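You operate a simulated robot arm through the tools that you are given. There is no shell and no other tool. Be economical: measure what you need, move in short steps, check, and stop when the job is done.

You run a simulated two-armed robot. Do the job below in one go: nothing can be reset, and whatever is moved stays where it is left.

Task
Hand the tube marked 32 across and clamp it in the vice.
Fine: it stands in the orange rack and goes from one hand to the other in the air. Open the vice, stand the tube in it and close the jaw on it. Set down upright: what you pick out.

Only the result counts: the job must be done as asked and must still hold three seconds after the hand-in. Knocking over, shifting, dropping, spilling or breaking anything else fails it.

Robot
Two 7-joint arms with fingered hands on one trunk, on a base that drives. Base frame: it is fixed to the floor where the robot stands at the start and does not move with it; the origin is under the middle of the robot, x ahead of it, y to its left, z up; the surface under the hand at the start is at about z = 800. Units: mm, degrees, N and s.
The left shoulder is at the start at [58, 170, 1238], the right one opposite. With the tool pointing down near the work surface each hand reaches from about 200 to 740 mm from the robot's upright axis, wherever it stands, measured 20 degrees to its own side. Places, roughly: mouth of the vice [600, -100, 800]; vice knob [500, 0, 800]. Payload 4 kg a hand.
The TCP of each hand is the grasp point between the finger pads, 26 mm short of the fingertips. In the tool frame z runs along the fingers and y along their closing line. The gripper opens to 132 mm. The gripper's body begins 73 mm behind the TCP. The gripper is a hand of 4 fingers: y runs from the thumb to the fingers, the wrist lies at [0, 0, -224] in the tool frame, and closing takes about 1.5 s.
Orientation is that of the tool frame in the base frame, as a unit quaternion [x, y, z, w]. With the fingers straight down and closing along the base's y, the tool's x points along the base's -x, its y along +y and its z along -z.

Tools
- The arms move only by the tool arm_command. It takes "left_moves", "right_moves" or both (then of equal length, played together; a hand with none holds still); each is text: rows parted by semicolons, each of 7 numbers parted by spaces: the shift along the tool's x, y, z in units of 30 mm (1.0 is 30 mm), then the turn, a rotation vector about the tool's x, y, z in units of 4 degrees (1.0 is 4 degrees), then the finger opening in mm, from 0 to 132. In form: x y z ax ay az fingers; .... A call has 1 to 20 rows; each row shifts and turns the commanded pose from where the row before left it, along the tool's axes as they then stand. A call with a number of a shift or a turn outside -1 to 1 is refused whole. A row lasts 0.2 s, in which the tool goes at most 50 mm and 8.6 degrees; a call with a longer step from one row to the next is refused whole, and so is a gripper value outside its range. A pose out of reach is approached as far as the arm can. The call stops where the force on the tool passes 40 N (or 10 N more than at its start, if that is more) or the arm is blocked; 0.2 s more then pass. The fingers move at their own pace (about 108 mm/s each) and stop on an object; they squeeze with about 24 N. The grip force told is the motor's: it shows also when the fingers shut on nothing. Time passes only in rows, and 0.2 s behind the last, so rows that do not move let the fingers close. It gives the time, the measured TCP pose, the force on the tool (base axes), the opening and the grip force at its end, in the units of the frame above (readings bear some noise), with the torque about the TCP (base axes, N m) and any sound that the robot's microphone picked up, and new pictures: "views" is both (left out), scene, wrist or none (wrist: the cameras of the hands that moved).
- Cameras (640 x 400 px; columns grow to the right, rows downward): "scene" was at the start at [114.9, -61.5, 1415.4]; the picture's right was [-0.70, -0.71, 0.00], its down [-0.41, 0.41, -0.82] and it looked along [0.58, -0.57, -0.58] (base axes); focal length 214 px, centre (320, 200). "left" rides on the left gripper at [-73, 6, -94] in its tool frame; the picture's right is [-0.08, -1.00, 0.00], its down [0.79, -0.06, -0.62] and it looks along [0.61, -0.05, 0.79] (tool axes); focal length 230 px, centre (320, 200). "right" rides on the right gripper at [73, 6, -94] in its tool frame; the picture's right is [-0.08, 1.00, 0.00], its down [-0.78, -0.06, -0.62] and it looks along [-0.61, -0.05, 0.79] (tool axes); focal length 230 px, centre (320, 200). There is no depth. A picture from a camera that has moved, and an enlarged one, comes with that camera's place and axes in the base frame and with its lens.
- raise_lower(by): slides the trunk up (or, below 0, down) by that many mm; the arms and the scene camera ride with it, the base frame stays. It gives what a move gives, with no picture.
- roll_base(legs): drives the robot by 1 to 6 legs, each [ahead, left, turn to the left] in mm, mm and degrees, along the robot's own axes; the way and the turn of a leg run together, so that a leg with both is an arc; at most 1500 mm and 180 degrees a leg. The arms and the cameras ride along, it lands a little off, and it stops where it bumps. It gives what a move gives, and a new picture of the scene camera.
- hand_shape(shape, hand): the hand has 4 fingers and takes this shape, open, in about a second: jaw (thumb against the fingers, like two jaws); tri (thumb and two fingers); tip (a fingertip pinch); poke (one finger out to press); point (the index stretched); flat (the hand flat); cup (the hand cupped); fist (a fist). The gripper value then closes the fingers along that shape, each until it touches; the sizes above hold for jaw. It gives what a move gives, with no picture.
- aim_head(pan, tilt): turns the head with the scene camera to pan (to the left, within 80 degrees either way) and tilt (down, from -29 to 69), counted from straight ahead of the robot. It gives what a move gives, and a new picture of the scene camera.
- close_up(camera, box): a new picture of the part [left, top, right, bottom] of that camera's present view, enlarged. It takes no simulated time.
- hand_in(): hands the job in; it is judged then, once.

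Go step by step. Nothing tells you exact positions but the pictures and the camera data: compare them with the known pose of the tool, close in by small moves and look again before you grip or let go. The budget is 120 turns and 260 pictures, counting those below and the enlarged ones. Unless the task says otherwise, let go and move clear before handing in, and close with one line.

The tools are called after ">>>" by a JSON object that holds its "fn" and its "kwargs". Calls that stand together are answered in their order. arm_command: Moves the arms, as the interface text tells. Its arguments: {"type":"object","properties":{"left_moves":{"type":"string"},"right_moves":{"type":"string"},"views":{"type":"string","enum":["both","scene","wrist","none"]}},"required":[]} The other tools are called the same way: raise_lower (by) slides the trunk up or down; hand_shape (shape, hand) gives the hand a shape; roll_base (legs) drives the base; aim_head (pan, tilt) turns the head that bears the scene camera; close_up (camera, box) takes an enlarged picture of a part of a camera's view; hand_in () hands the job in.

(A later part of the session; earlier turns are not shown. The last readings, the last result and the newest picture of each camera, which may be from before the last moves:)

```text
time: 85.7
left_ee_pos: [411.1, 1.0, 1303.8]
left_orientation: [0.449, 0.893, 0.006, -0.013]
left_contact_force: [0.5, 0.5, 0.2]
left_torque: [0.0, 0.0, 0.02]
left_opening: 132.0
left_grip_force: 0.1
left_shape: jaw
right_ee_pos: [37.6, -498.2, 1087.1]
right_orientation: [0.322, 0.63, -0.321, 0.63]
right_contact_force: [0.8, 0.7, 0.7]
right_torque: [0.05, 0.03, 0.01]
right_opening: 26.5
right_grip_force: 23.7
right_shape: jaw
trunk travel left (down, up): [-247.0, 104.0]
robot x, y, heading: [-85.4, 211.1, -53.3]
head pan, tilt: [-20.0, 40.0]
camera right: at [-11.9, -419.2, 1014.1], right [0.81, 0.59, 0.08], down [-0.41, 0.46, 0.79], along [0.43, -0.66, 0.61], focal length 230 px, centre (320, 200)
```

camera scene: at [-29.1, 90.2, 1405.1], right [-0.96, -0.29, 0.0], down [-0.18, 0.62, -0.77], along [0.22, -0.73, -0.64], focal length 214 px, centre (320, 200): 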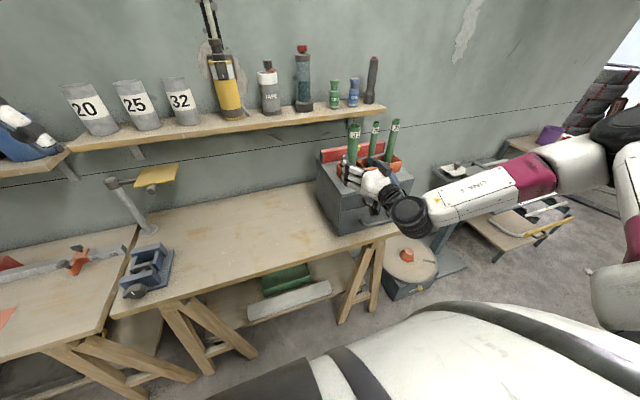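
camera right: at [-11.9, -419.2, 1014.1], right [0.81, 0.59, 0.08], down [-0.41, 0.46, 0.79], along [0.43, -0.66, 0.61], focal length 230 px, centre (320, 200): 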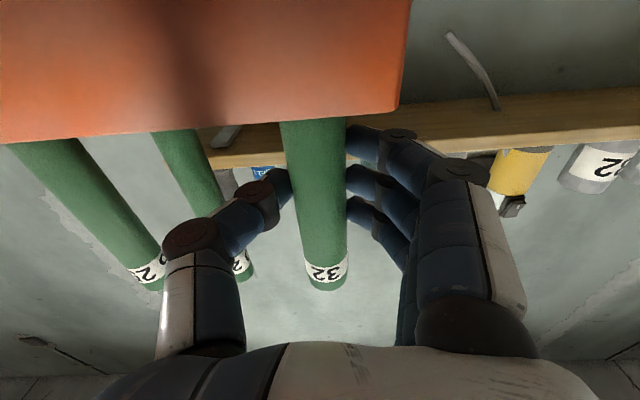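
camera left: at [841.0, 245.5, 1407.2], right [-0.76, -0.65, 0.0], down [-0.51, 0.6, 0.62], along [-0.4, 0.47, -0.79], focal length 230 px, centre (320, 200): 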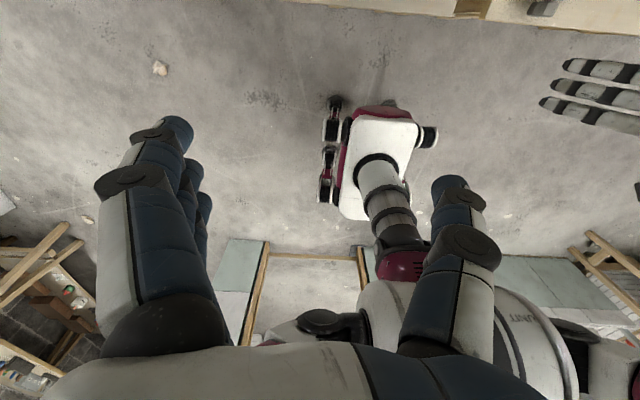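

The grip reads 24 N on the tube. I'll lift it straight up in small steps.

>>> {"fn": "arm_command", "kwargs": {"right_moves": "-0.5 0 0 0 0 0 0;-0.5 0 0 0 0 0 0;-0.5 0 0 0 0 0 0;-0.5 0 0 0 0 0 0;-0.5 0 0 0 0 0 0;-0.5 0 0 0 0 0 0", "views": "both"}}

```text
time: 87.1
left_ee_pos: [410.6, 2.7, 1304.2]
left_orientation: [0.449, 0.893, 0.006, -0.012]
left_contact_force: [0.2, 0.6, 1.0]
left_torque: [0.01, 0.05, 0.01]
left_opening: 131.9
left_grip_force: 0.1
left_shape: jaw
right_ee_pos: [37.0, -497.4, 1178.2]
right_orientation: [0.32, 0.631, -0.32, 0.631]
right_contact_force: [0.4, -0.3, -0.9]
right_torque: [0.03, 0.03, -0.02]
right_opening: 26.6
right_grip_force: 23.8
right_shape: jaw
trunk travel left (down, up): [-247.0, 104.0]
robot x, y, heading: [-83.5, 212.0, -53.4]
head pan, tilt: [-20.0, 40.0]
camera scene: at [-28.3, 90.9, 1405.2], right [-0.96, -0.29, 0.0], down [-0.18, 0.62, -0.77], along [0.22, -0.73, -0.64], focal length 214 px, centre (320, 200)
camera right: at [-12.3, -417.6, 1104.6], right [0.8, 0.59, 0.08], down [-0.41, 0.46, 0.79], along [0.43, -0.66, 0.61], focal length 230 px, centre (320, 200)
```

scene: 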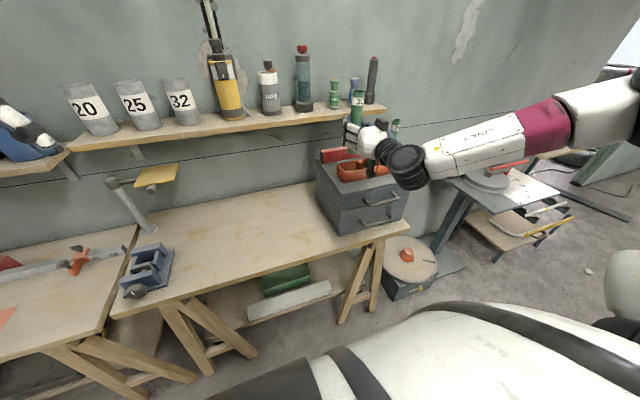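
right: 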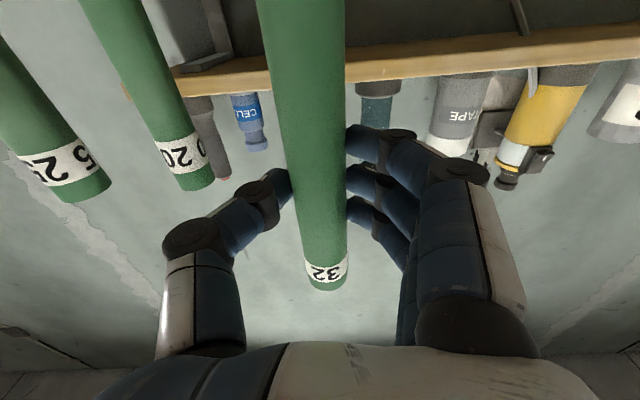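

The tube is clear of the rack and steady in the hand. I'll back away from the cabinet, drive towards the vice, and bring the tube in front of me for the handover.

>>> {"fn": "roll_base", "kwargs": {"legs": [[-210, 0, 0], [0, 200, 0]]}}

>>> {"fn": "arm_command", "kwargs": {"right_moves": "0 0 0 -1 0 0 0;0 0 0 -1 0 0 0;0 0 0 -1 0 0 0;0 0 0 -1 0 0 0;0 0 0 -1 0 0 0;0 0 0 -1 0 0 0;0 0 0 -1 0 0 0;0 0 0 -1 0 0 0;0 0 0 -1 0 0 0;0 0 0 -1 0 0 0;0.3 0.6 0.3 0 0 0 0;0.3 0.6 0.3 0 0 0 0;0.3 0.6 0.3 0 0 0 0;0.3 0.6 0.3 0 0 0 0;0.3 0.6 0.3 0 0 0 0;0.3 0.6 0.3 0 0 0 0", "views": "wrist"}}

>>> {"fn": "aim_head", "kwargs": {"pan": -10, "tilt": 25}}

```text
time: 90.7
left_ee_pos: [443.5, 286.4, 1304.1]
left_orientation: [0.452, 0.892, 0.006, -0.012]
left_contact_force: [0.1, -0.3, 0.8]
left_torque: [0.01, 0.03, 0.0]
left_opening: 131.9
left_grip_force: 0.0
left_shape: jaw
right_ee_pos: [66.0, -210.0, 1177.6]
right_orientation: [0.321, 0.63, -0.322, 0.63]
right_contact_force: [0.3, -0.2, -0.8]
right_torque: [0.0, 0.03, -0.04]
right_opening: 26.5
right_grip_force: 23.5
right_shape: jaw
trunk travel left (down, up): [-247.0, 104.0]
robot x, y, heading: [-49.1, 500.3, -53.8]
head pan, tilt: [-20.0, 40.0]
camera scene: at [4.4, 378.4, 1405.1], right [-0.96, -0.28, 0.0], down [-0.18, 0.62, -0.77], along [0.21, -0.74, -0.64], focal length 214 px, centre (320, 200)
```

scene: 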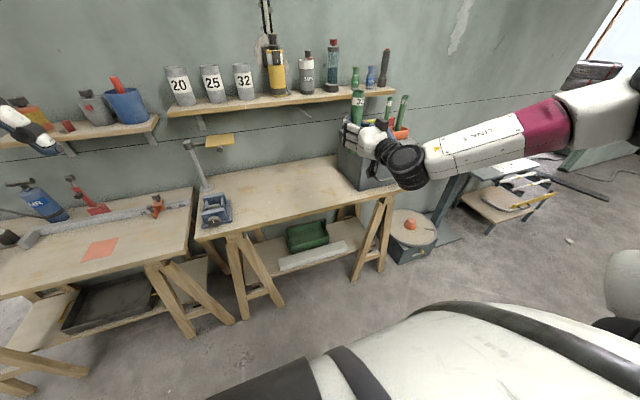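

```text
time: 94.1
left_ee_pos: [444.5, 286.1, 1304.1]
left_orientation: [0.453, 0.892, 0.006, -0.012]
left_contact_force: [-0.4, 0.2, 0.5]
left_torque: [-0.01, 0.03, 0.01]
left_opening: 131.8
left_grip_force: 0.1
left_shape: jaw
right_ee_pos: [145.3, -117.3, 1123.9]
right_orientation: [0.088, 0.701, -0.087, 0.702]
right_contact_force: [0.3, 0.4, -0.8]
right_torque: [0.0, 0.0, 0.01]
right_opening: 25.9
right_grip_force: 23.8
right_shape: jaw
trunk travel left (down, up): [-247.0, 104.0]
robot x, y, heading: [-53.9, 503.5, -53.8]
head pan, tilt: [-20.0, 40.0]
camera right: at [57.4, -89.3, 1051.2], right [0.24, 0.97, 0.08], down [-0.61, 0.09, 0.78], along [0.75, -0.24, 0.62], focal length 230 px, centre (320, 200)
```

right: 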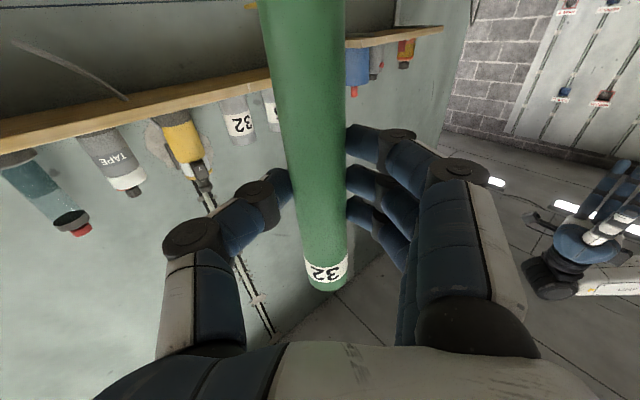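

```text
time: 94.9
left_ee_pos: [443.7, 286.9, 1304.1]
left_orientation: [0.452, 0.892, 0.007, -0.013]
left_contact_force: [-1.5, -0.5, 0.6]
left_torque: [0.02, -0.03, -0.02]
left_opening: 132.0
left_grip_force: 0.1
left_shape: jaw
right_ee_pos: [146.2, -118.4, 1124.1]
right_orientation: [0.088, 0.701, -0.086, 0.702]
right_contact_force: [-0.4, -0.7, -1.3]
right_torque: [0.02, -0.02, 0.05]
right_opening: 26.1
right_grip_force: 24.1
right_shape: jaw
trunk travel left (down, up): [-247.0, 104.0]
robot x, y, heading: [-51.9, 507.1, -53.8]
head pan, tilt: [-10.0, 25.0]
camera scene: at [21.1, 377.1, 1428.4], right [-0.9, -0.44, 0.0], down [-0.19, 0.38, -0.91], along [0.4, -0.81, -0.42], focal length 214 px, centre (320, 200)
```

scene: 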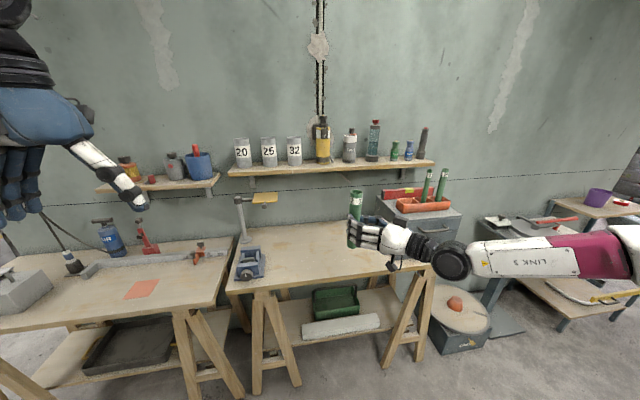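

The tube hangs upright in the right hand, about 620 mm ahead and 200 mm right of me. I'll bring it further to the middle and move the left hand over near its top, stopping short to look.

>>> {"fn": "arm_command", "kwargs": {"right_moves": "0 0.55 0 0 0 0 0;0 0.55 0 0 0 0 0;0 0.55 0 0 0 0 0;0 0.55 0 0 0 0 0;0 0.55 0 0 0 0 0;0 0.55 0 0 0 0 0;0 0 0 0 0 0 0;0 0 0 0 0 0 0;0 0 0 0 0 0 0;0 0 0 0 0 0 0;0 0 0 0 0 0 0;0 0 0 0 0 0 0", "left_moves": "-0.24 -0.95 0 0 0 0 132;-0.24 -0.95 0 0 0 0 132;-0.24 -0.95 0 0 0 0 132;-0.24 -0.95 0 0 0 0 132;-0.24 -0.95 0 0 0 0 132;-0.24 -0.95 0 0 0 0 132;-0.24 -0.95 0 0 0 0 132;-0.24 -0.95 0 0 0 0 132;-0.24 -0.95 0 0 0 0 132;-0.24 -0.95 0 0 0 0 132;-0.24 -0.95 0 0 0 0 132;-0.24 -0.95 0 0 0 0 132", "views": "both"}}

>>> {"fn": "close_up", "kwargs": {"camera": "scene", "box": [220, 100, 420, 300]}}

```text
time: 97.5
left_ee_pos: [217.1, 15.5, 1301.6]
left_orientation: [0.453, 0.891, 0.008, -0.012]
left_contact_force: [0.1, 0.0, -0.1]
left_torque: [0.03, -0.03, -0.01]
left_opening: 131.8
left_grip_force: 0.0
left_shape: jaw
right_ee_pos: [168.8, -22.8, 1122.9]
right_orientation: [0.088, 0.701, -0.086, 0.702]
right_contact_force: [0.2, -0.5, 0.4]
right_torque: [-0.02, 0.03, -0.04]
right_opening: 26.1
right_grip_force: 24.2
right_shape: jaw
trunk travel left (down, up): [-247.0, 104.0]
robot x, y, heading: [-50.2, 501.1, -53.8]
head pan, tilt: [-10.0, 25.0]
camera scene: at [19.6, 376.1, 1428.4], right [-0.9, -0.44, 0.0], down [-0.19, 0.38, -0.91], along [0.4, -0.81, -0.42], focal length 214 px, centre (320, 200)
camera right: at [81.2, 5.2, 1049.8], right [0.24, 0.97, 0.08], down [-0.61, 0.09, 0.78], along [0.75, -0.24, 0.62], focal length 230 px, centre (320, 200)
camera left: at [265.0, -42.8, 1392.5], right [-0.76, -0.65, 0.0], down [-0.5, 0.58, 0.64], along [-0.41, 0.49, -0.77], focal length 230 px, centre (320, 200)
```

scene: 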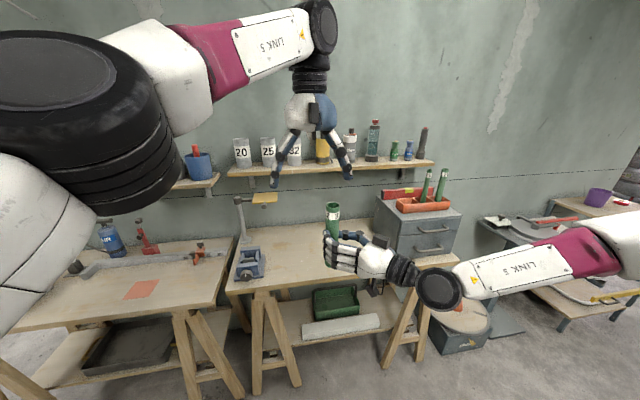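
right: 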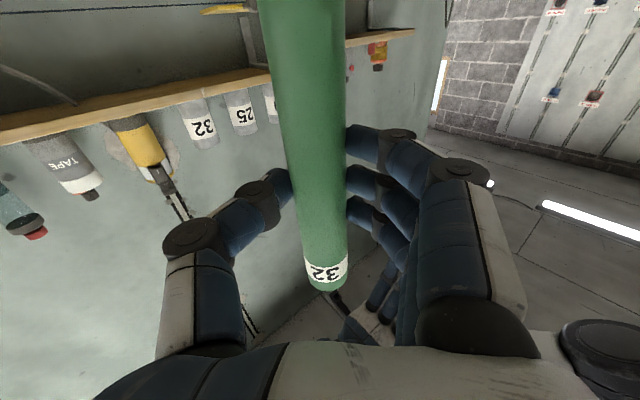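
left: 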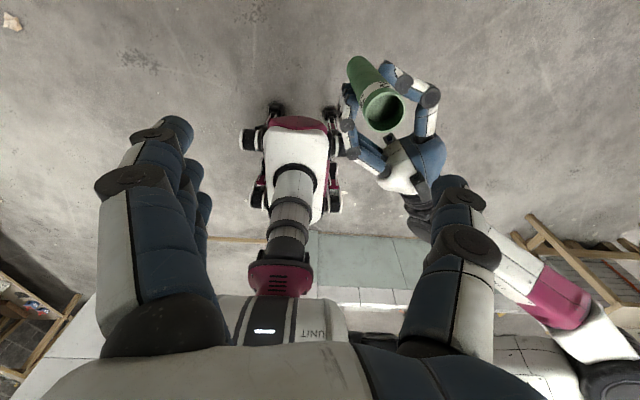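

```text
2.00 times, centred on (320, 200) of scene
camera zoom: at [19.6, 376.1, 1428.4], right [-0.9, -0.44, 0.0], down [-0.19, 0.38, -0.91], along [0.4, -0.81, -0.42], focal length 429 px, centre (320, 200)
```

zoom: 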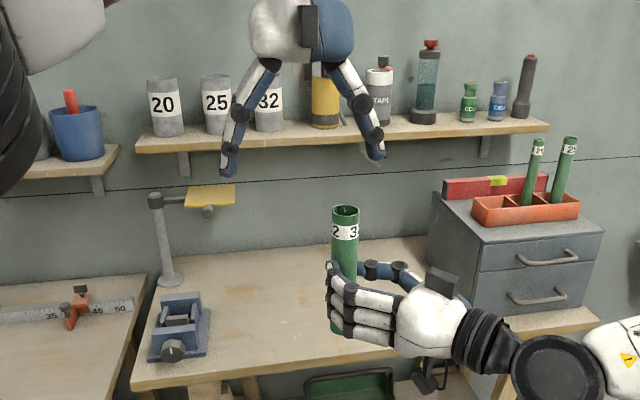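

From two views the tube's top is at about (184, -27, 1207). I'll centre the left hand over it and come down to just above, then check.

>>> {"fn": "arm_command", "kwargs": {"left_moves": "-0.22 -0.87 0 0 -0.4 0 132;-0.23 -0.87 0 0 0 0 132;0 0 0.7 0 0 0 100;0 0 0.7 0 0 0 100;0 0 0 0 0 0 100", "views": "both"}}

>>> {"fn": "close_up", "kwargs": {"camera": "scene", "box": [250, 110, 410, 270]}}

```text
time: 98.7
left_ee_pos: [186.4, -2.9, 1248.0]
left_orientation: [0.452, 0.892, 0.0, 0.001]
left_contact_force: [-0.1, 0.4, 0.4]
left_torque: [0.01, -0.03, 0.03]
left_opening: 100.3
left_grip_force: 0.1
left_shape: jaw
left hand out of reach, approached as far as the arm can: row 1, 2
right_ee_pos: [170.1, -22.1, 1123.1]
right_orientation: [0.089, 0.701, -0.087, 0.702]
right_contact_force: [0.4, -0.1, -1.6]
right_torque: [0.03, 0.03, 0.0]
right_opening: 26.1
right_grip_force: 23.9
right_shape: jaw
trunk travel left (down, up): [-247.0, 104.0]
robot x, y, heading: [-53.5, 501.9, -53.6]
head pan, tilt: [-10.0, 25.0]
camera scene: at [20.9, 377.5, 1428.5], right [-0.9, -0.44, 0.0], down [-0.19, 0.38, -0.91], along [0.4, -0.81, -0.42], focal length 214 px, centre (320, 200)
camera left: at [233.9, -59.7, 1341.7], right [-0.76, -0.65, 0.0], down [-0.51, 0.6, 0.62], along [-0.4, 0.47, -0.79], focal length 230 px, centre (320, 200)
```

scene: 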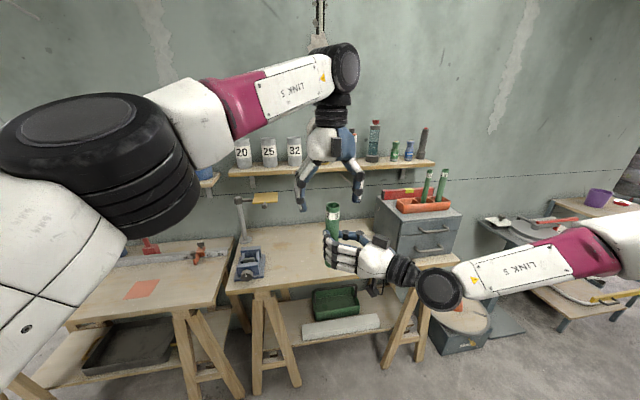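
left: 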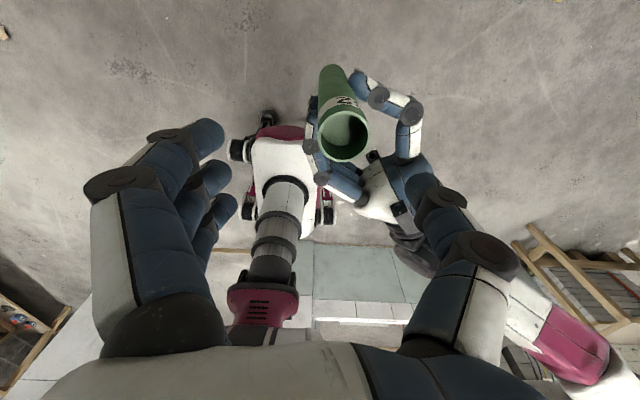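

```text
2.50 times, centred on (330, 190) of scene
camera zoom: at [20.9, 377.5, 1428.5], right [-0.9, -0.44, 0.0], down [-0.19, 0.38, -0.91], along [0.4, -0.81, -0.42], focal length 536 px, centre (295, 225)
```

zoom: 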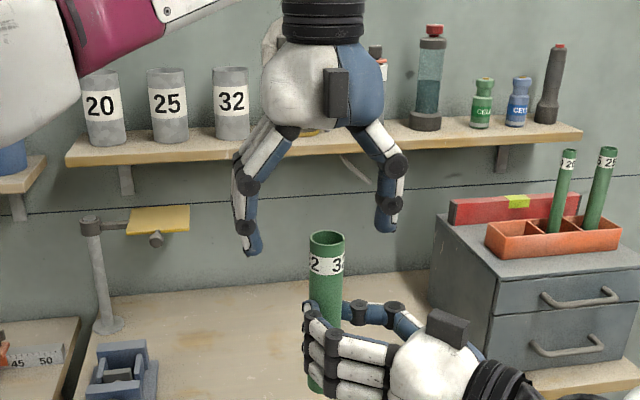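

The left hand is nearly over the tube, needing about 18 mm further out and 14 mm to the right. I'll correct and descend around the top to z 1188.

>>> {"fn": "arm_command", "kwargs": {"left_moves": "-0.31 -0.22 0.3 0 0 0 100;-0.31 -0.22 0.3 0 0 0 100;0 0 0.4 0 0 0 100;0 0 0.5 0 0 0 100;0 0 0.5 0 0 0 100;0 0 0 0 0 0 100", "views": "both"}}

>>> {"fn": "close_up", "kwargs": {"camera": "scene", "box": [250, 110, 410, 270]}}

```text
time: 100.1
left_ee_pos: [194.4, -26.0, 1189.2]
left_orientation: [0.447, 0.894, -0.001, 0.002]
left_contact_force: [0.6, -0.5, 0.8]
left_torque: [0.0, -0.01, -0.02]
left_opening: 100.1
left_grip_force: 0.1
left_shape: jaw
right_ee_pos: [170.2, -22.1, 1123.2]
right_orientation: [0.087, 0.701, -0.086, 0.702]
right_contact_force: [0.2, 0.0, -0.7]
right_torque: [0.0, 0.0, 0.01]
right_opening: 26.2
right_grip_force: 24.1
right_shape: jaw
trunk travel left (down, up): [-247.0, 104.0]
robot x, y, heading: [-52.6, 502.5, -53.5]
head pan, tilt: [-10.0, 25.0]
camera scene: at [21.2, 377.5, 1428.5], right [-0.9, -0.44, 0.0], down [-0.19, 0.38, -0.91], along [0.4, -0.81, -0.42], focal length 214 px, centre (320, 200)
camera left: at [242.7, -80.7, 1283.2], right [-0.75, -0.66, 0.0], down [-0.52, 0.59, 0.61], along [-0.41, 0.46, -0.79], focal length 230 px, centre (320, 200)
```

scene: 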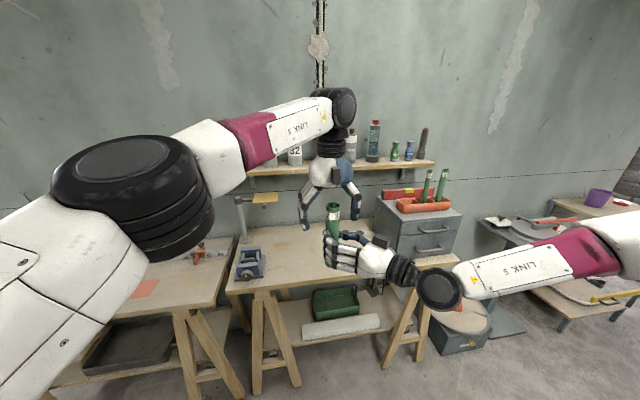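
left: 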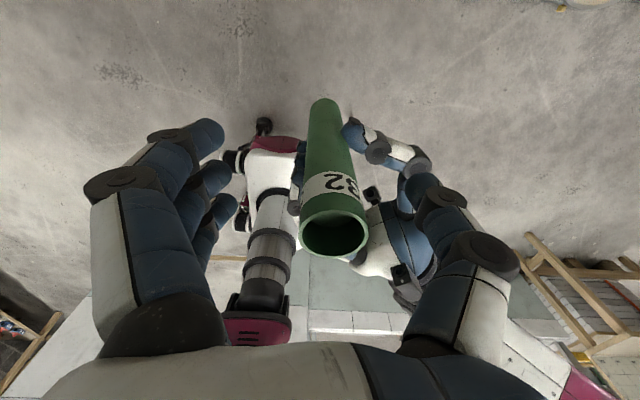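

```text
2.50 times, centred on (330, 190) of scene
camera zoom: at [21.2, 377.5, 1428.5], right [-0.9, -0.44, 0.0], down [-0.19, 0.38, -0.91], along [0.4, -0.81, -0.42], focal length 536 px, centre (295, 225)
```

zoom: 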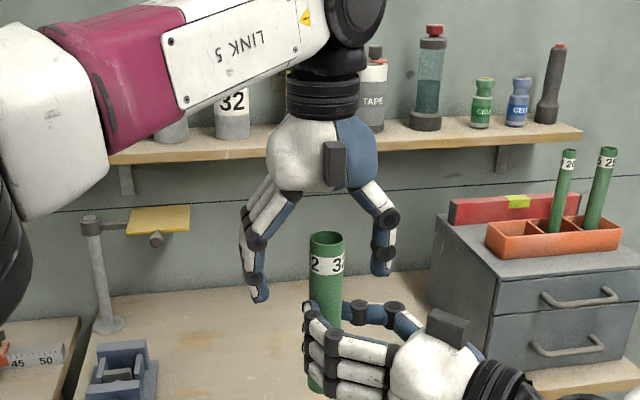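

The tube's top sits between the left fingers, about 7 mm right of centre. I'll trim that and close the left hand on it.

>>> {"fn": "arm_command", "kwargs": {"left_moves": "0.15 -0.23 0 0 0 0 100;0 0 0 0 0 0 60;0 0 0 0 0 0 40;0 0 0 0 0 0 0;0 0 0 0 0 0 0;0 0 0 0 0 0 0;0 0 0 0 0 0 0;0 0 0 0 0 0 0", "views": "both"}}

>>> {"fn": "close_up", "kwargs": {"camera": "scene", "box": [250, 110, 410, 270]}}

```text
time: 101.9
left_ee_pos: [189.5, -25.3, 1191.5]
left_orientation: [0.445, 0.896, -0.004, -0.001]
left_contact_force: [-2.4, -4.4, -9.3]
left_torque: [-0.03, -0.02, 0.03]
left_opening: 10.2
left_grip_force: 23.7
left_shape: jaw
right_ee_pos: [170.9, -22.0, 1124.2]
right_orientation: [0.088, 0.7, -0.088, 0.703]
right_contact_force: [2.0, 4.4, 9.0]
right_torque: [-0.27, 0.06, 0.07]
right_opening: 26.0
right_grip_force: 24.0
right_shape: jaw
trunk travel left (down, up): [-247.0, 104.0]
robot x, y, heading: [-50.3, 499.8, -53.8]
head pan, tilt: [-10.0, 25.0]
camera scene: at [21.1, 377.2, 1428.4], right [-0.9, -0.44, 0.0], down [-0.19, 0.38, -0.91], along [0.4, -0.81, -0.42], focal length 214 px, centre (320, 200)
camera left: at [239.4, -80.2, 1284.8], right [-0.75, -0.67, 0.01], down [-0.52, 0.59, 0.62], along [-0.41, 0.46, -0.79], focal length 230 px, centre (320, 200)
```

scene: 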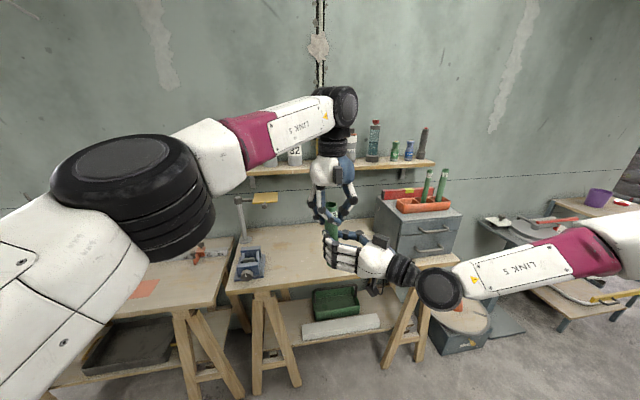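
left: 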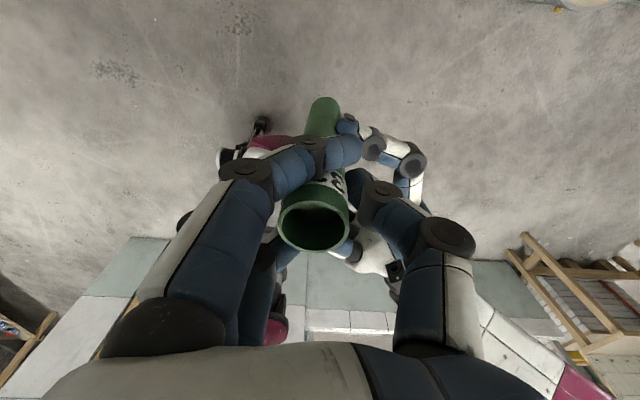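

```text
2.50 times, centred on (330, 190) of scene
camera zoom: at [21.1, 377.2, 1428.4], right [-0.9, -0.44, 0.0], down [-0.19, 0.38, -0.91], along [0.4, -0.81, -0.42], focal length 536 px, centre (295, 225)
```

zoom: 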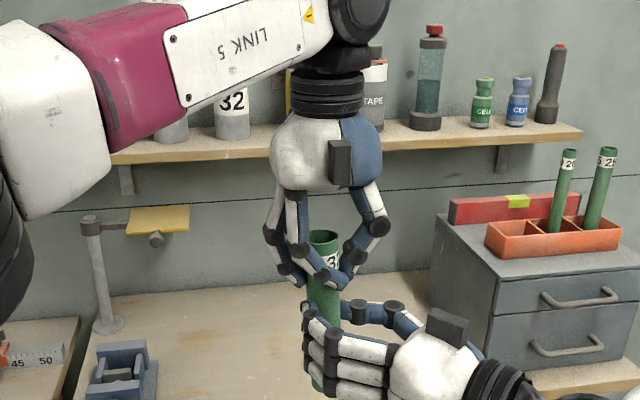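

The left middle finger and thumb hold the tube, with the outer fingers caging it. I'll first tug lightly by opening the right hand gradually, then draw it back.

>>> {"fn": "arm_command", "kwargs": {"right_moves": "0 0 0 0 0 0 40;0 0 0 0 0 0 50;0 0 0 0 0 0 70;0 0 0 0 0 0 80;0 0 0 0 0 0 80", "left_moves": "0 0 0 0 0 0 0;0 0 0 0 0 0 0;0 0 0 0 0 0 0;0 0 0 0 0 0 0;0 0 0 0 0 0 0", "views": "both"}}

>>> {"fn": "close_up", "kwargs": {"camera": "scene", "box": [250, 110, 410, 270]}}

```text
time: 103.1
left_ee_pos: [190.2, -24.9, 1191.8]
left_orientation: [0.444, 0.896, -0.003, 0.0]
left_contact_force: [-1.0, -0.7, -0.6]
left_torque: [-0.01, 0.02, 0.02]
left_opening: 9.8
left_grip_force: 23.7
left_shape: jaw
right_ee_pos: [170.4, -22.7, 1122.7]
right_orientation: [0.088, 0.701, -0.087, 0.702]
right_contact_force: [-0.4, 0.3, 0.6]
right_torque: [-0.03, -0.01, -0.02]
right_opening: 79.5
right_grip_force: 0.0
right_shape: jaw
trunk travel left (down, up): [-247.0, 104.0]
robot x, y, heading: [-51.0, 502.8, -53.6]
head pan, tilt: [-10.0, 25.0]
camera scene: at [21.1, 377.2, 1428.4], right [-0.9, -0.44, 0.0], down [-0.19, 0.38, -0.91], along [0.4, -0.81, -0.42], focal length 214 px, centre (320, 200)
camera right: at [82.4, 6.0, 1050.1], right [0.24, 0.97, 0.08], down [-0.61, 0.09, 0.78], along [0.75, -0.24, 0.62], focal length 230 px, centre (320, 200)
camera left: at [239.5, -80.1, 1285.1], right [-0.75, -0.67, 0.01], down [-0.52, 0.59, 0.61], along [-0.41, 0.46, -0.79], focal length 230 px, centre (320, 200)
```

scene: 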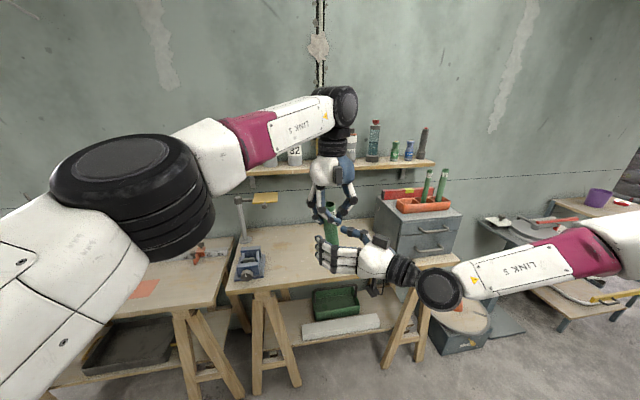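
right: 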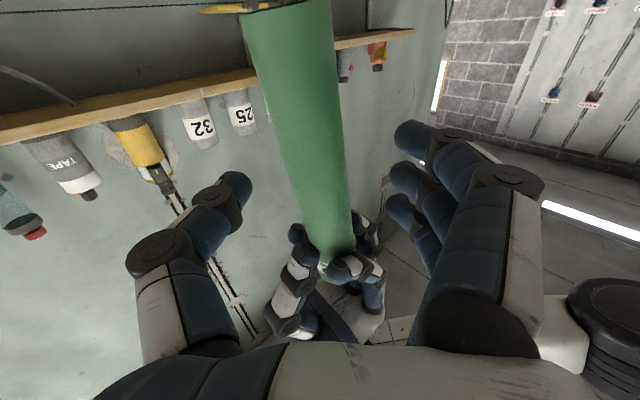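
left: 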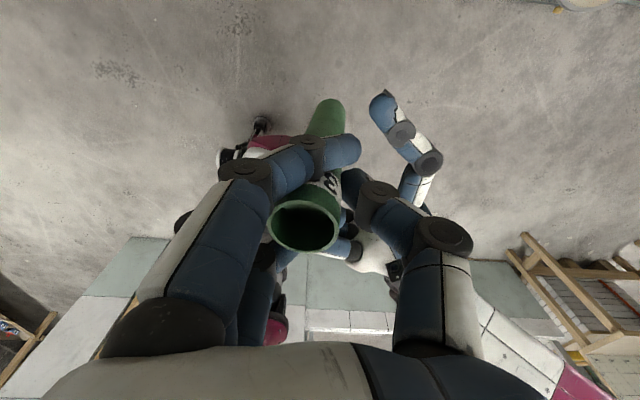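

```text
2.50 times, centred on (330, 190) of scene
camera zoom: at [21.1, 377.2, 1428.4], right [-0.9, -0.44, 0.0], down [-0.19, 0.38, -0.91], along [0.4, -0.81, -0.42], focal length 536 px, centre (295, 225)
```

zoom: 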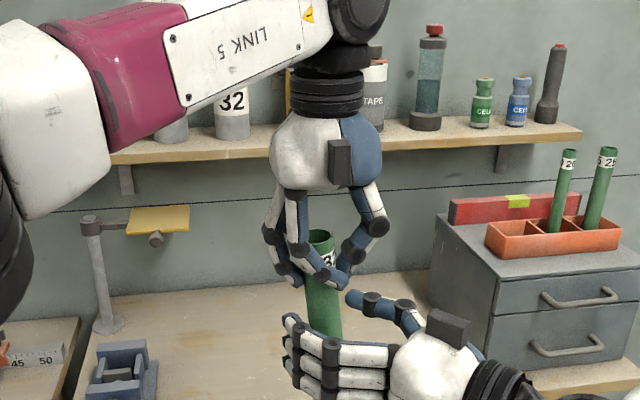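

The tube passed over and hangs in the left hand, leaning about 4° with its foot to the right. I'll withdraw the right hand and tilt the left by 4° to bring it upright.

>>> {"fn": "arm_command", "kwargs": {"right_moves": "0 0 -0.8 0 0 0 80;0 0 -0.8 0 0 0 80;0 0 -0.8 0 0 0 80;0 -0.5 -0.5 0 0 0 80;0 -0.9 0 0 0 0 80;0 -0.9 0 0 0 0 80;0 -0.9 0 0 0 0 80;0 -0.9 0 0 0 0 80;0 -0.9 0 0 0 0 80", "views": "none"}}

>>> {"fn": "arm_command", "kwargs": {"left_moves": "0 0 0 -0.5 0 0 0;0 0 0 -0.5 0 0 0", "views": "both"}}

>>> {"fn": "close_up", "kwargs": {"camera": "scene", "box": [250, 110, 410, 270]}}

```text
time: 105.1
left_ee_pos: [190.1, -25.5, 1192.3]
left_orientation: [0.444, 0.896, -0.002, 0.0]
left_contact_force: [-0.6, -1.2, 0.1]
left_torque: [-0.02, -0.01, -0.03]
left_opening: 9.9
left_grip_force: 24.1
left_shape: jaw
right_ee_pos: [47.6, -146.7, 1121.3]
right_orientation: [0.088, 0.701, -0.086, 0.702]
right_contact_force: [0.0, 0.0, -0.7]
right_torque: [0.01, 0.02, -0.01]
right_opening: 79.3
right_grip_force: 0.1
right_shape: jaw
trunk travel left (down, up): [-247.0, 104.0]
robot x, y, heading: [-53.6, 501.3, -53.5]
head pan, tilt: [-10.0, 25.0]
```

```text
time: 105.9
left_ee_pos: [247.6, -22.1, 1205.9]
left_orientation: [0.402, 0.915, 0.012, 0.007]
left_contact_force: [-0.7, -0.1, -1.2]
left_torque: [0.02, 0.01, -0.02]
left_opening: 9.6
left_grip_force: 23.7
left_shape: jaw
right_ee_pos: [47.0, -146.4, 1121.6]
right_orientation: [0.087, 0.701, -0.086, 0.702]
right_contact_force: [0.0, 0.2, 0.6]
right_torque: [0.01, -0.01, 0.0]
right_opening: 79.4
right_grip_force: 0.0
right_shape: jaw
trunk travel left (down, up): [-247.0, 104.0]
robot x, y, heading: [-51.1, 501.1, -53.7]
head pan, tilt: [-10.0, 25.0]
stopped in row 2 (left hand): the arm was blocked; the commanded pose is now the measured one
camera scene: at [21.5, 377.2, 1428.4], right [-0.9, -0.44, 0.0], down [-0.19, 0.38, -0.91], along [0.4, -0.81, -0.42], focal length 214 px, centre (320, 200)
camera left: at [299.5, -74.7, 1297.9], right [-0.68, -0.73, -0.03], down [-0.59, 0.53, 0.61], along [-0.43, 0.43, -0.79], focal length 230 px, centre (320, 200)
```

scene: 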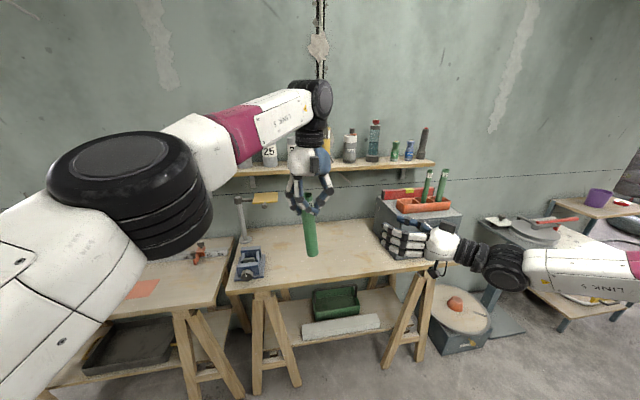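
left: 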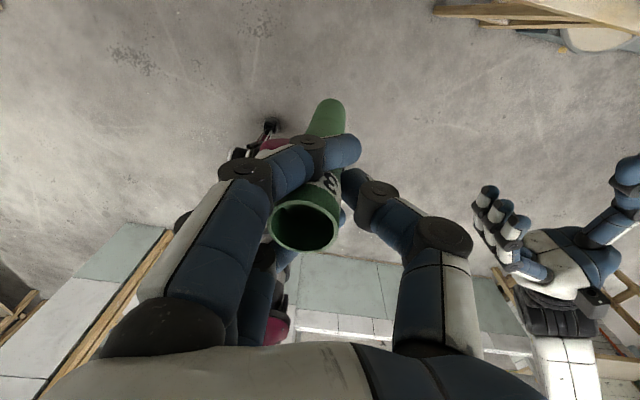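

```text
2.50 times, centred on (330, 190) of scene
camera zoom: at [21.5, 377.2, 1428.4], right [-0.9, -0.44, 0.0], down [-0.19, 0.38, -0.91], along [0.4, -0.81, -0.42], focal length 536 px, centre (295, 225)
```

zoom: 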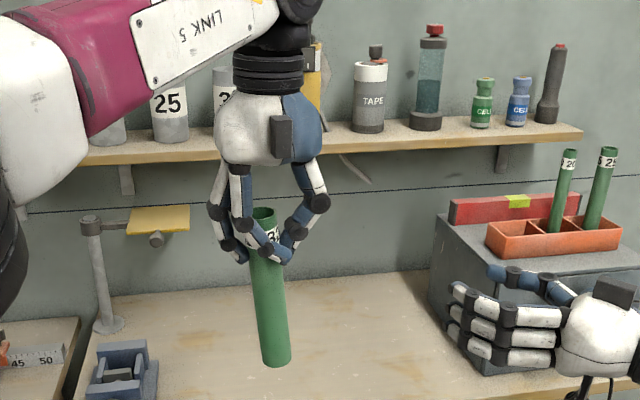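

The left arm was near its limit and shifted, but still holds the tube. I'll bring it to a roomier place to the left, undo the yaw, and measure the tilt again.

>>> {"fn": "arm_command", "kwargs": {"left_moves": "0 0.8 0.3 0 0 0.4 0;0 0.8 0.3 0 0 0.4 0;0 0.8 0.3 0 0 0.4 0;0 0.8 0.3 0 0 0.4 0;0 0.8 0 0 0 0 0;0 0.8 0 0 0 0 0;0 0 0 -0.5 0 0 0;0 0 0 0 0 0 0", "views": "both"}}

>>> {"fn": "close_up", "kwargs": {"camera": "scene", "box": [170, 110, 330, 290]}}

```text
time: 107.7
left_ee_pos: [356.3, 69.2, 1173.1]
left_orientation: [0.456, 0.889, 0.03, 0.014]
left_contact_force: [0.1, 0.2, -1.3]
left_torque: [-0.01, 0.04, 0.0]
left_opening: 10.1
left_grip_force: 24.1
left_shape: jaw
right_ee_pos: [48.4, -145.0, 1122.1]
right_orientation: [0.088, 0.701, -0.086, 0.702]
right_contact_force: [0.8, -0.1, 0.8]
right_torque: [0.04, -0.01, 0.02]
right_opening: 79.4
right_grip_force: 0.1
right_shape: jaw
trunk travel left (down, up): [-247.0, 104.0]
robot x, y, heading: [-52.4, 505.0, -53.6]
head pan, tilt: [-10.0, 25.0]
camera scene: at [21.8, 377.7, 1428.5], right [-0.9, -0.44, 0.0], down [-0.19, 0.38, -0.91], along [0.4, -0.81, -0.42], focal length 214 px, centre (320, 200)
camera left: at [398.5, 8.8, 1265.7], right [-0.76, -0.64, -0.07], down [-0.54, 0.58, 0.61], along [-0.36, 0.5, -0.79], focal length 230 px, centre (320, 200)
```

scene: 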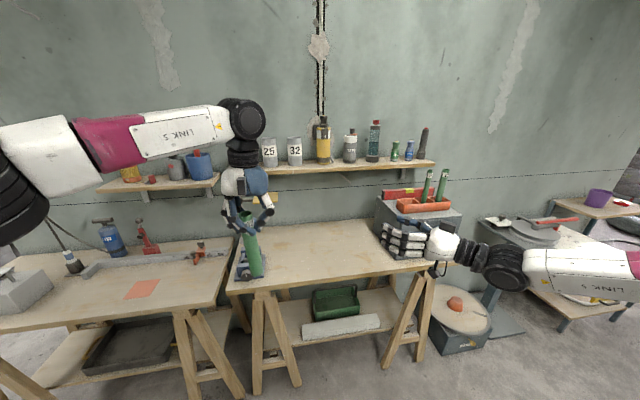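
left: 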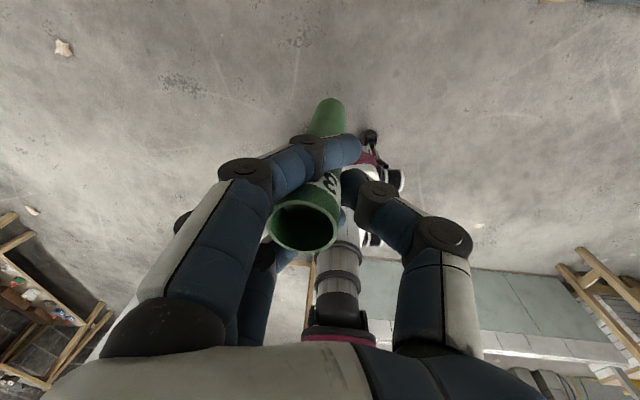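

```text
2.22 times, centred on (250, 200) of scene
camera zoom: at [21.8, 377.7, 1428.5], right [-0.9, -0.44, 0.0], down [-0.19, 0.38, -0.91], along [0.4, -0.81, -0.42], focal length 477 px, centre (476, 200)
```

zoom: 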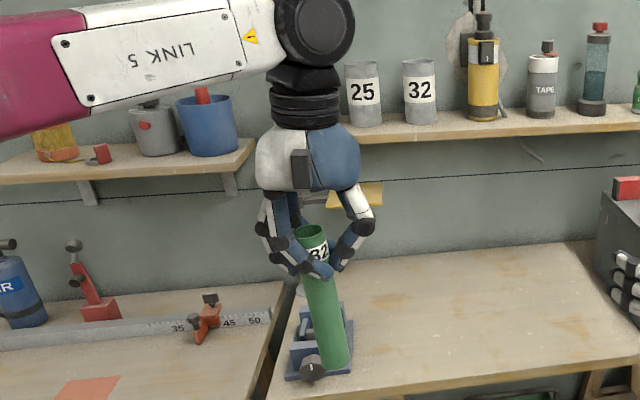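

The remaining lean is only about 1.5°, and the tube's foot is near z 1030. I'll trim it and drive forward towards the vice, keeping the tube well above it.

>>> {"fn": "arm_command", "kwargs": {"left_moves": "0 0 0 -0.35 0 0 0;0 0 0 0 0 0 0", "views": "none"}}

>>> {"fn": "roll_base", "kwargs": {"legs": [[240, 70, 0]]}}

>>> {"fn": "aim_head", "kwargs": {"pan": 10, "tilt": 40}}

>>> {"fn": "close_up", "kwargs": {"camera": "left", "box": [0, 0, 640, 400]}}

```text
time: 108.3
left_ee_pos: [355.1, 68.5, 1173.1]
left_orientation: [0.456, 0.889, 0.04, 0.019]
left_contact_force: [0.4, -0.3, -0.2]
left_torque: [-0.01, 0.02, -0.02]
left_opening: 9.7
left_grip_force: 24.2
left_shape: jaw
right_ee_pos: [49.0, -145.9, 1120.9]
right_orientation: [0.087, 0.702, -0.086, 0.702]
right_contact_force: [-0.1, -0.2, -0.1]
right_torque: [0.03, -0.05, -0.04]
right_opening: 79.5
right_grip_force: 0.1
right_shape: jaw
trunk travel left (down, up): [-247.0, 104.0]
robot x, y, heading: [-51.1, 508.2, -53.5]
head pan, tilt: [-10.0, 25.0]
```

```text
time: 110.1
left_ee_pos: [562.9, -80.3, 1171.7]
left_orientation: [0.449, 0.892, 0.041, 0.019]
left_contact_force: [-0.3, -0.6, -1.0]
left_torque: [0.02, 0.06, -0.01]
left_opening: 10.0
left_grip_force: 23.8
left_shape: jaw
right_ee_pos: [258.1, -298.2, 1120.8]
right_orientation: [0.083, 0.702, -0.082, 0.702]
right_contact_force: [1.2, -1.1, 1.4]
right_torque: [0.02, -0.03, 0.05]
right_opening: 79.7
right_grip_force: 0.0
right_shape: jaw
trunk travel left (down, up): [-247.0, 104.0]
robot x, y, heading: [149.3, 349.8, -52.7]
head pan, tilt: [-10.0, 25.0]
camera scene: at [224.3, 225.1, 1428.3], right [-0.89, -0.46, 0.0], down [-0.19, 0.38, -0.91], along [0.41, -0.81, -0.42], focal length 214 px, centre (320, 200)
```

scene: 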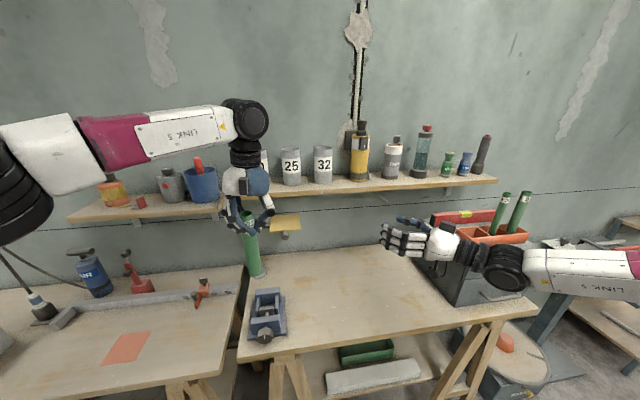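

```text
time: 110.9
left_ee_pos: [561.6, -79.3, 1172.3]
left_orientation: [0.45, 0.892, 0.041, 0.02]
left_contact_force: [0.0, -0.2, -0.9]
left_torque: [0.01, 0.0, 0.0]
left_opening: 9.8
left_grip_force: 24.6
left_shape: jaw
right_ee_pos: [257.8, -297.8, 1122.4]
right_orientation: [0.083, 0.702, -0.082, 0.703]
right_contact_force: [0.2, -0.3, -0.4]
right_torque: [0.0, 0.01, -0.01]
right_opening: 79.5
right_grip_force: 0.0
right_shape: jaw
trunk travel left (down, up): [-247.0, 104.0]
robot x, y, heading: [147.5, 349.0, -52.6]
head pan, tilt: [10.0, 40.0]
camera scene: at [243.9, 249.7, 1405.2], right [-0.68, -0.73, 0.0], down [-0.47, 0.44, -0.77], along [0.56, -0.52, -0.64], focal length 214 px, centre (320, 200)
```

scene: 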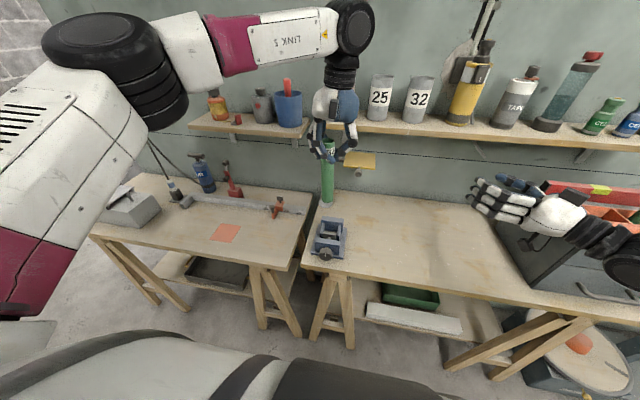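

```text
1.00 times, centred on (320, 200) of left (not enlarged: the box is as wide or as high as the picture)
camera zoom: at [603.3, -140.0, 1265.5], right [-0.75, -0.65, -0.09], down [-0.56, 0.56, 0.61], along [-0.35, 0.51, -0.79], focal length 230 px, centre (320, 200)
```

zoom: 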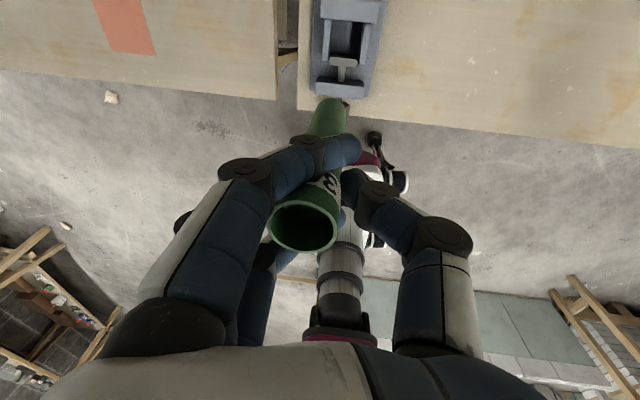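

The tube is above and just short of the vice, at f 394 against a mouth centre near f 454. I'll move 60 mm forward, come down to about 50 mm above the jaws, and look again.

>>> {"fn": "arm_command", "kwargs": {"left_moves": "-0.67 0 0 0 0 0 0;-0.67 0 0 0 0 0 0;-0.66 0 0 0 0 0 0;0 -0.09 0.9 0 0 0 0;0 -0.09 0.9 0 0 0 0;0 -0.09 0.9 0 0 0 0;0 -0.09 0.9 0 0 0 0;0 0 0 0 0 0 0", "views": "wrist"}}

>>> {"fn": "close_up", "kwargs": {"camera": "scene", "box": [260, 140, 400, 280]}}

>>> {"fn": "close_up", "kwargs": {"camera": "right", "box": [0, 0, 640, 400]}}

```text
time: 112.7
left_ee_pos: [596.4, -127.4, 1063.8]
left_orientation: [0.45, 0.892, 0.041, 0.021]
left_contact_force: [0.2, 1.1, -0.1]
left_torque: [0.01, 0.0, 0.0]
left_opening: 9.7
left_grip_force: 24.0
left_shape: jaw
right_ee_pos: [257.8, -296.5, 1121.8]
right_orientation: [0.084, 0.701, -0.082, 0.703]
right_contact_force: [0.3, 0.4, 0.5]
right_torque: [0.02, 0.04, -0.02]
right_opening: 79.7
right_grip_force: 0.1
right_shape: jaw
trunk travel left (down, up): [-247.0, 104.0]
robot x, y, heading: [151.7, 352.0, -52.9]
head pan, tilt: [10.0, 40.0]
camera left: at [637.9, -187.5, 1156.6], right [-0.75, -0.65, -0.09], down [-0.56, 0.56, 0.61], along [-0.35, 0.51, -0.79], focal length 230 px, centre (320, 200)
```

left: 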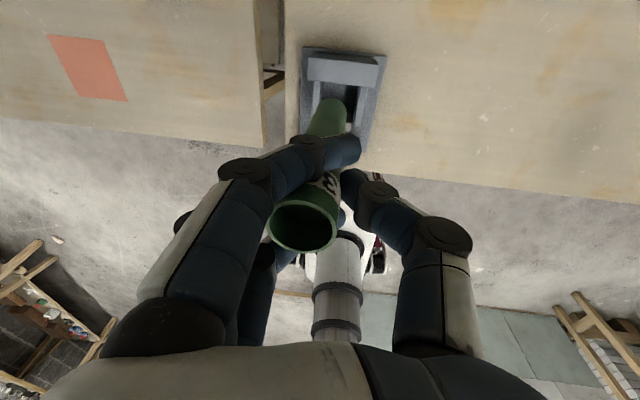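

```text
2.86 times, centred on (330, 210) of scene
camera zoom: at [243.8, 249.9, 1405.2], right [-0.68, -0.73, 0.0], down [-0.47, 0.44, -0.77], along [0.56, -0.52, -0.64], focal length 613 px, centre (291, 171)
```

zoom: 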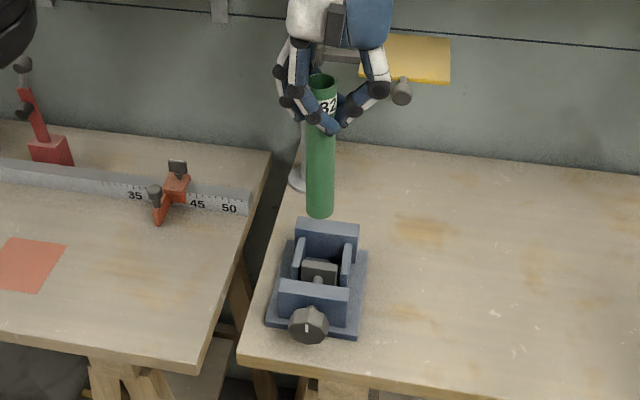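

```text
1.00 times, centred on (320, 200) of right (not enlarged: the box is as wide or as high as the picture)
camera zoom: at [168.4, -270.4, 1048.5], right [0.23, 0.97, 0.08], down [-0.61, 0.08, 0.78], along [0.75, -0.23, 0.62], focal length 230 px, centre (320, 200)
```

zoom: 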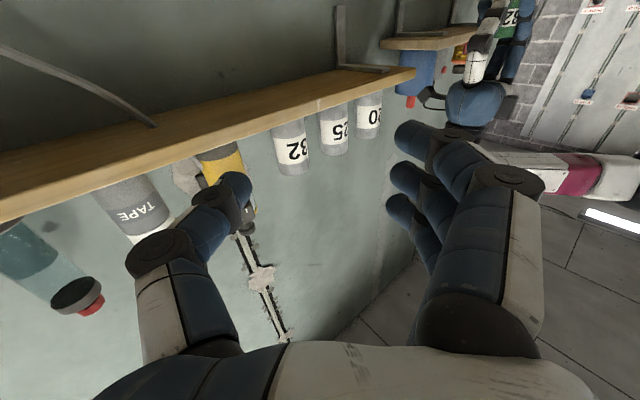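

The jaws' gap runs from f 434 to 471 around l 405, and the tube's foot is at about f 452, l 412, z 917. I'll shift 7 mm to the right and come down to just above the jaws.

>>> {"fn": "arm_command", "kwargs": {"left_moves": "-0.03 -0.23 0 0 0 0 0;0 -0.08 0.8 0 0 0 0;0 -0.08 0.8 0 0 0 0;0 0 0 0 0 0 0", "views": "none"}}

>>> {"fn": "close_up", "kwargs": {"camera": "scene", "box": [290, 170, 370, 270]}}

>>> {"fn": "close_up", "kwargs": {"camera": "left", "box": [260, 30, 430, 180]}}

```text
time: 113.7
left_ee_pos: [590.7, -130.7, 1015.3]
left_orientation: [0.45, 0.892, 0.041, 0.019]
left_contact_force: [0.6, -0.7, 0.0]
left_torque: [-0.06, -0.01, 0.01]
left_opening: 10.0
left_grip_force: 23.6
left_shape: jaw
right_ee_pos: [258.4, -297.4, 1121.9]
right_orientation: [0.082, 0.702, -0.082, 0.702]
right_contact_force: [0.4, -0.2, 0.4]
right_torque: [0.02, 0.03, -0.02]
right_opening: 79.5
right_grip_force: 0.0
right_shape: jaw
trunk travel left (down, up): [-247.0, 104.0]
robot x, y, heading: [149.8, 347.1, -52.9]
head pan, tilt: [10.0, 40.0]
```

```text
4.00 times, centred on (330, 220) of scene
camera zoom: at [243.9, 249.9, 1405.2], right [-0.68, -0.73, 0.0], down [-0.47, 0.44, -0.77], along [0.56, -0.52, -0.64], focal length 858 px, centre (280, 120)
```

zoom: 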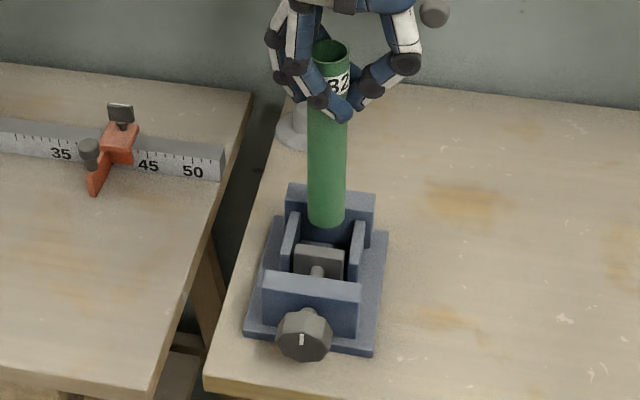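

```text
2.67 times, centred on (345, 105) of left
camera zoom: at [632.9, -192.2, 1107.9], right [-0.75, -0.65, -0.09], down [-0.56, 0.56, 0.61], along [-0.35, 0.51, -0.79], focal length 614 px, centre (253, 453)
```

zoom: 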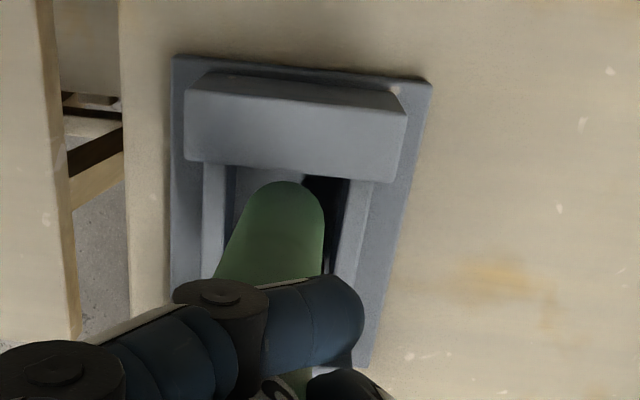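

The tube's foot is over the gap, just 3 mm too close to the inner jaw. I'll shift forward 3 mm and lower it between the jaws in small steps, watching the force.

>>> {"fn": "arm_command", "kwargs": {"left_moves": "-0.1 0 0 0 0 0 0;0 -0.04 0.4 0 0 0 0;0 -0.04 0.4 0 0 0 0;0 -0.04 0.4 0 0 0 0;0 0 0 0 0 0 0", "views": "none"}}

>>> {"fn": "close_up", "kwargs": {"camera": "scene", "box": [290, 170, 370, 270]}}

>>> {"fn": "close_up", "kwargs": {"camera": "left", "box": [260, 30, 430, 180]}}

```text
time: 114.9
left_ee_pos: [590.9, -134.2, 980.6]
left_orientation: [0.449, 0.892, 0.04, 0.021]
left_contact_force: [-3.7, 1.4, 29.2]
left_torque: [0.01, -0.17, 0.04]
left_opening: 11.9
left_grip_force: 23.5
left_shape: jaw
right_ee_pos: [256.7, -295.3, 1122.2]
right_orientation: [0.082, 0.701, -0.082, 0.703]
right_contact_force: [0.5, -0.2, 0.1]
right_torque: [0.02, -0.02, 0.0]
right_opening: 79.6
right_grip_force: 0.0
right_shape: jaw
trunk travel left (down, up): [-247.0, 104.0]
robot x, y, heading: [149.5, 348.2, -52.8]
head pan, tilt: [10.0, 40.0]
```

```text
4.00 times, centred on (330, 220) of scene
camera zoom: at [241.6, 252.1, 1405.6], right [-0.68, -0.73, 0.0], down [-0.47, 0.44, -0.77], along [0.56, -0.52, -0.64], focal length 858 px, centre (280, 120)
```

zoom: 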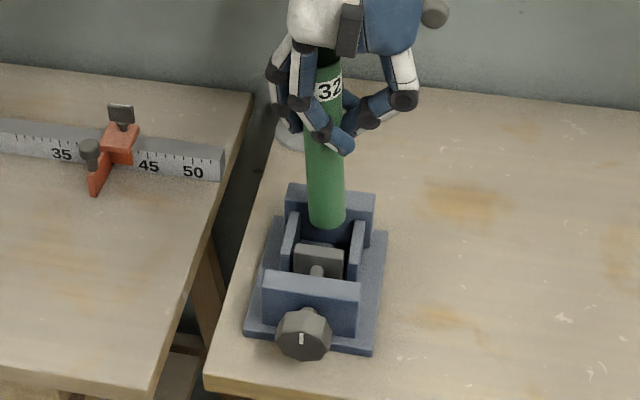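

```text
2.67 times, centred on (345, 105) of left
camera zoom: at [631.2, -194.3, 1074.5], right [-0.75, -0.65, -0.09], down [-0.56, 0.56, 0.61], along [-0.35, 0.51, -0.79], focal length 614 px, centre (253, 453)
```

zoom: 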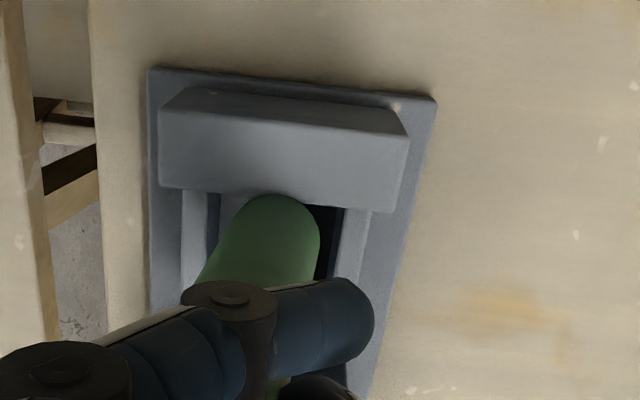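

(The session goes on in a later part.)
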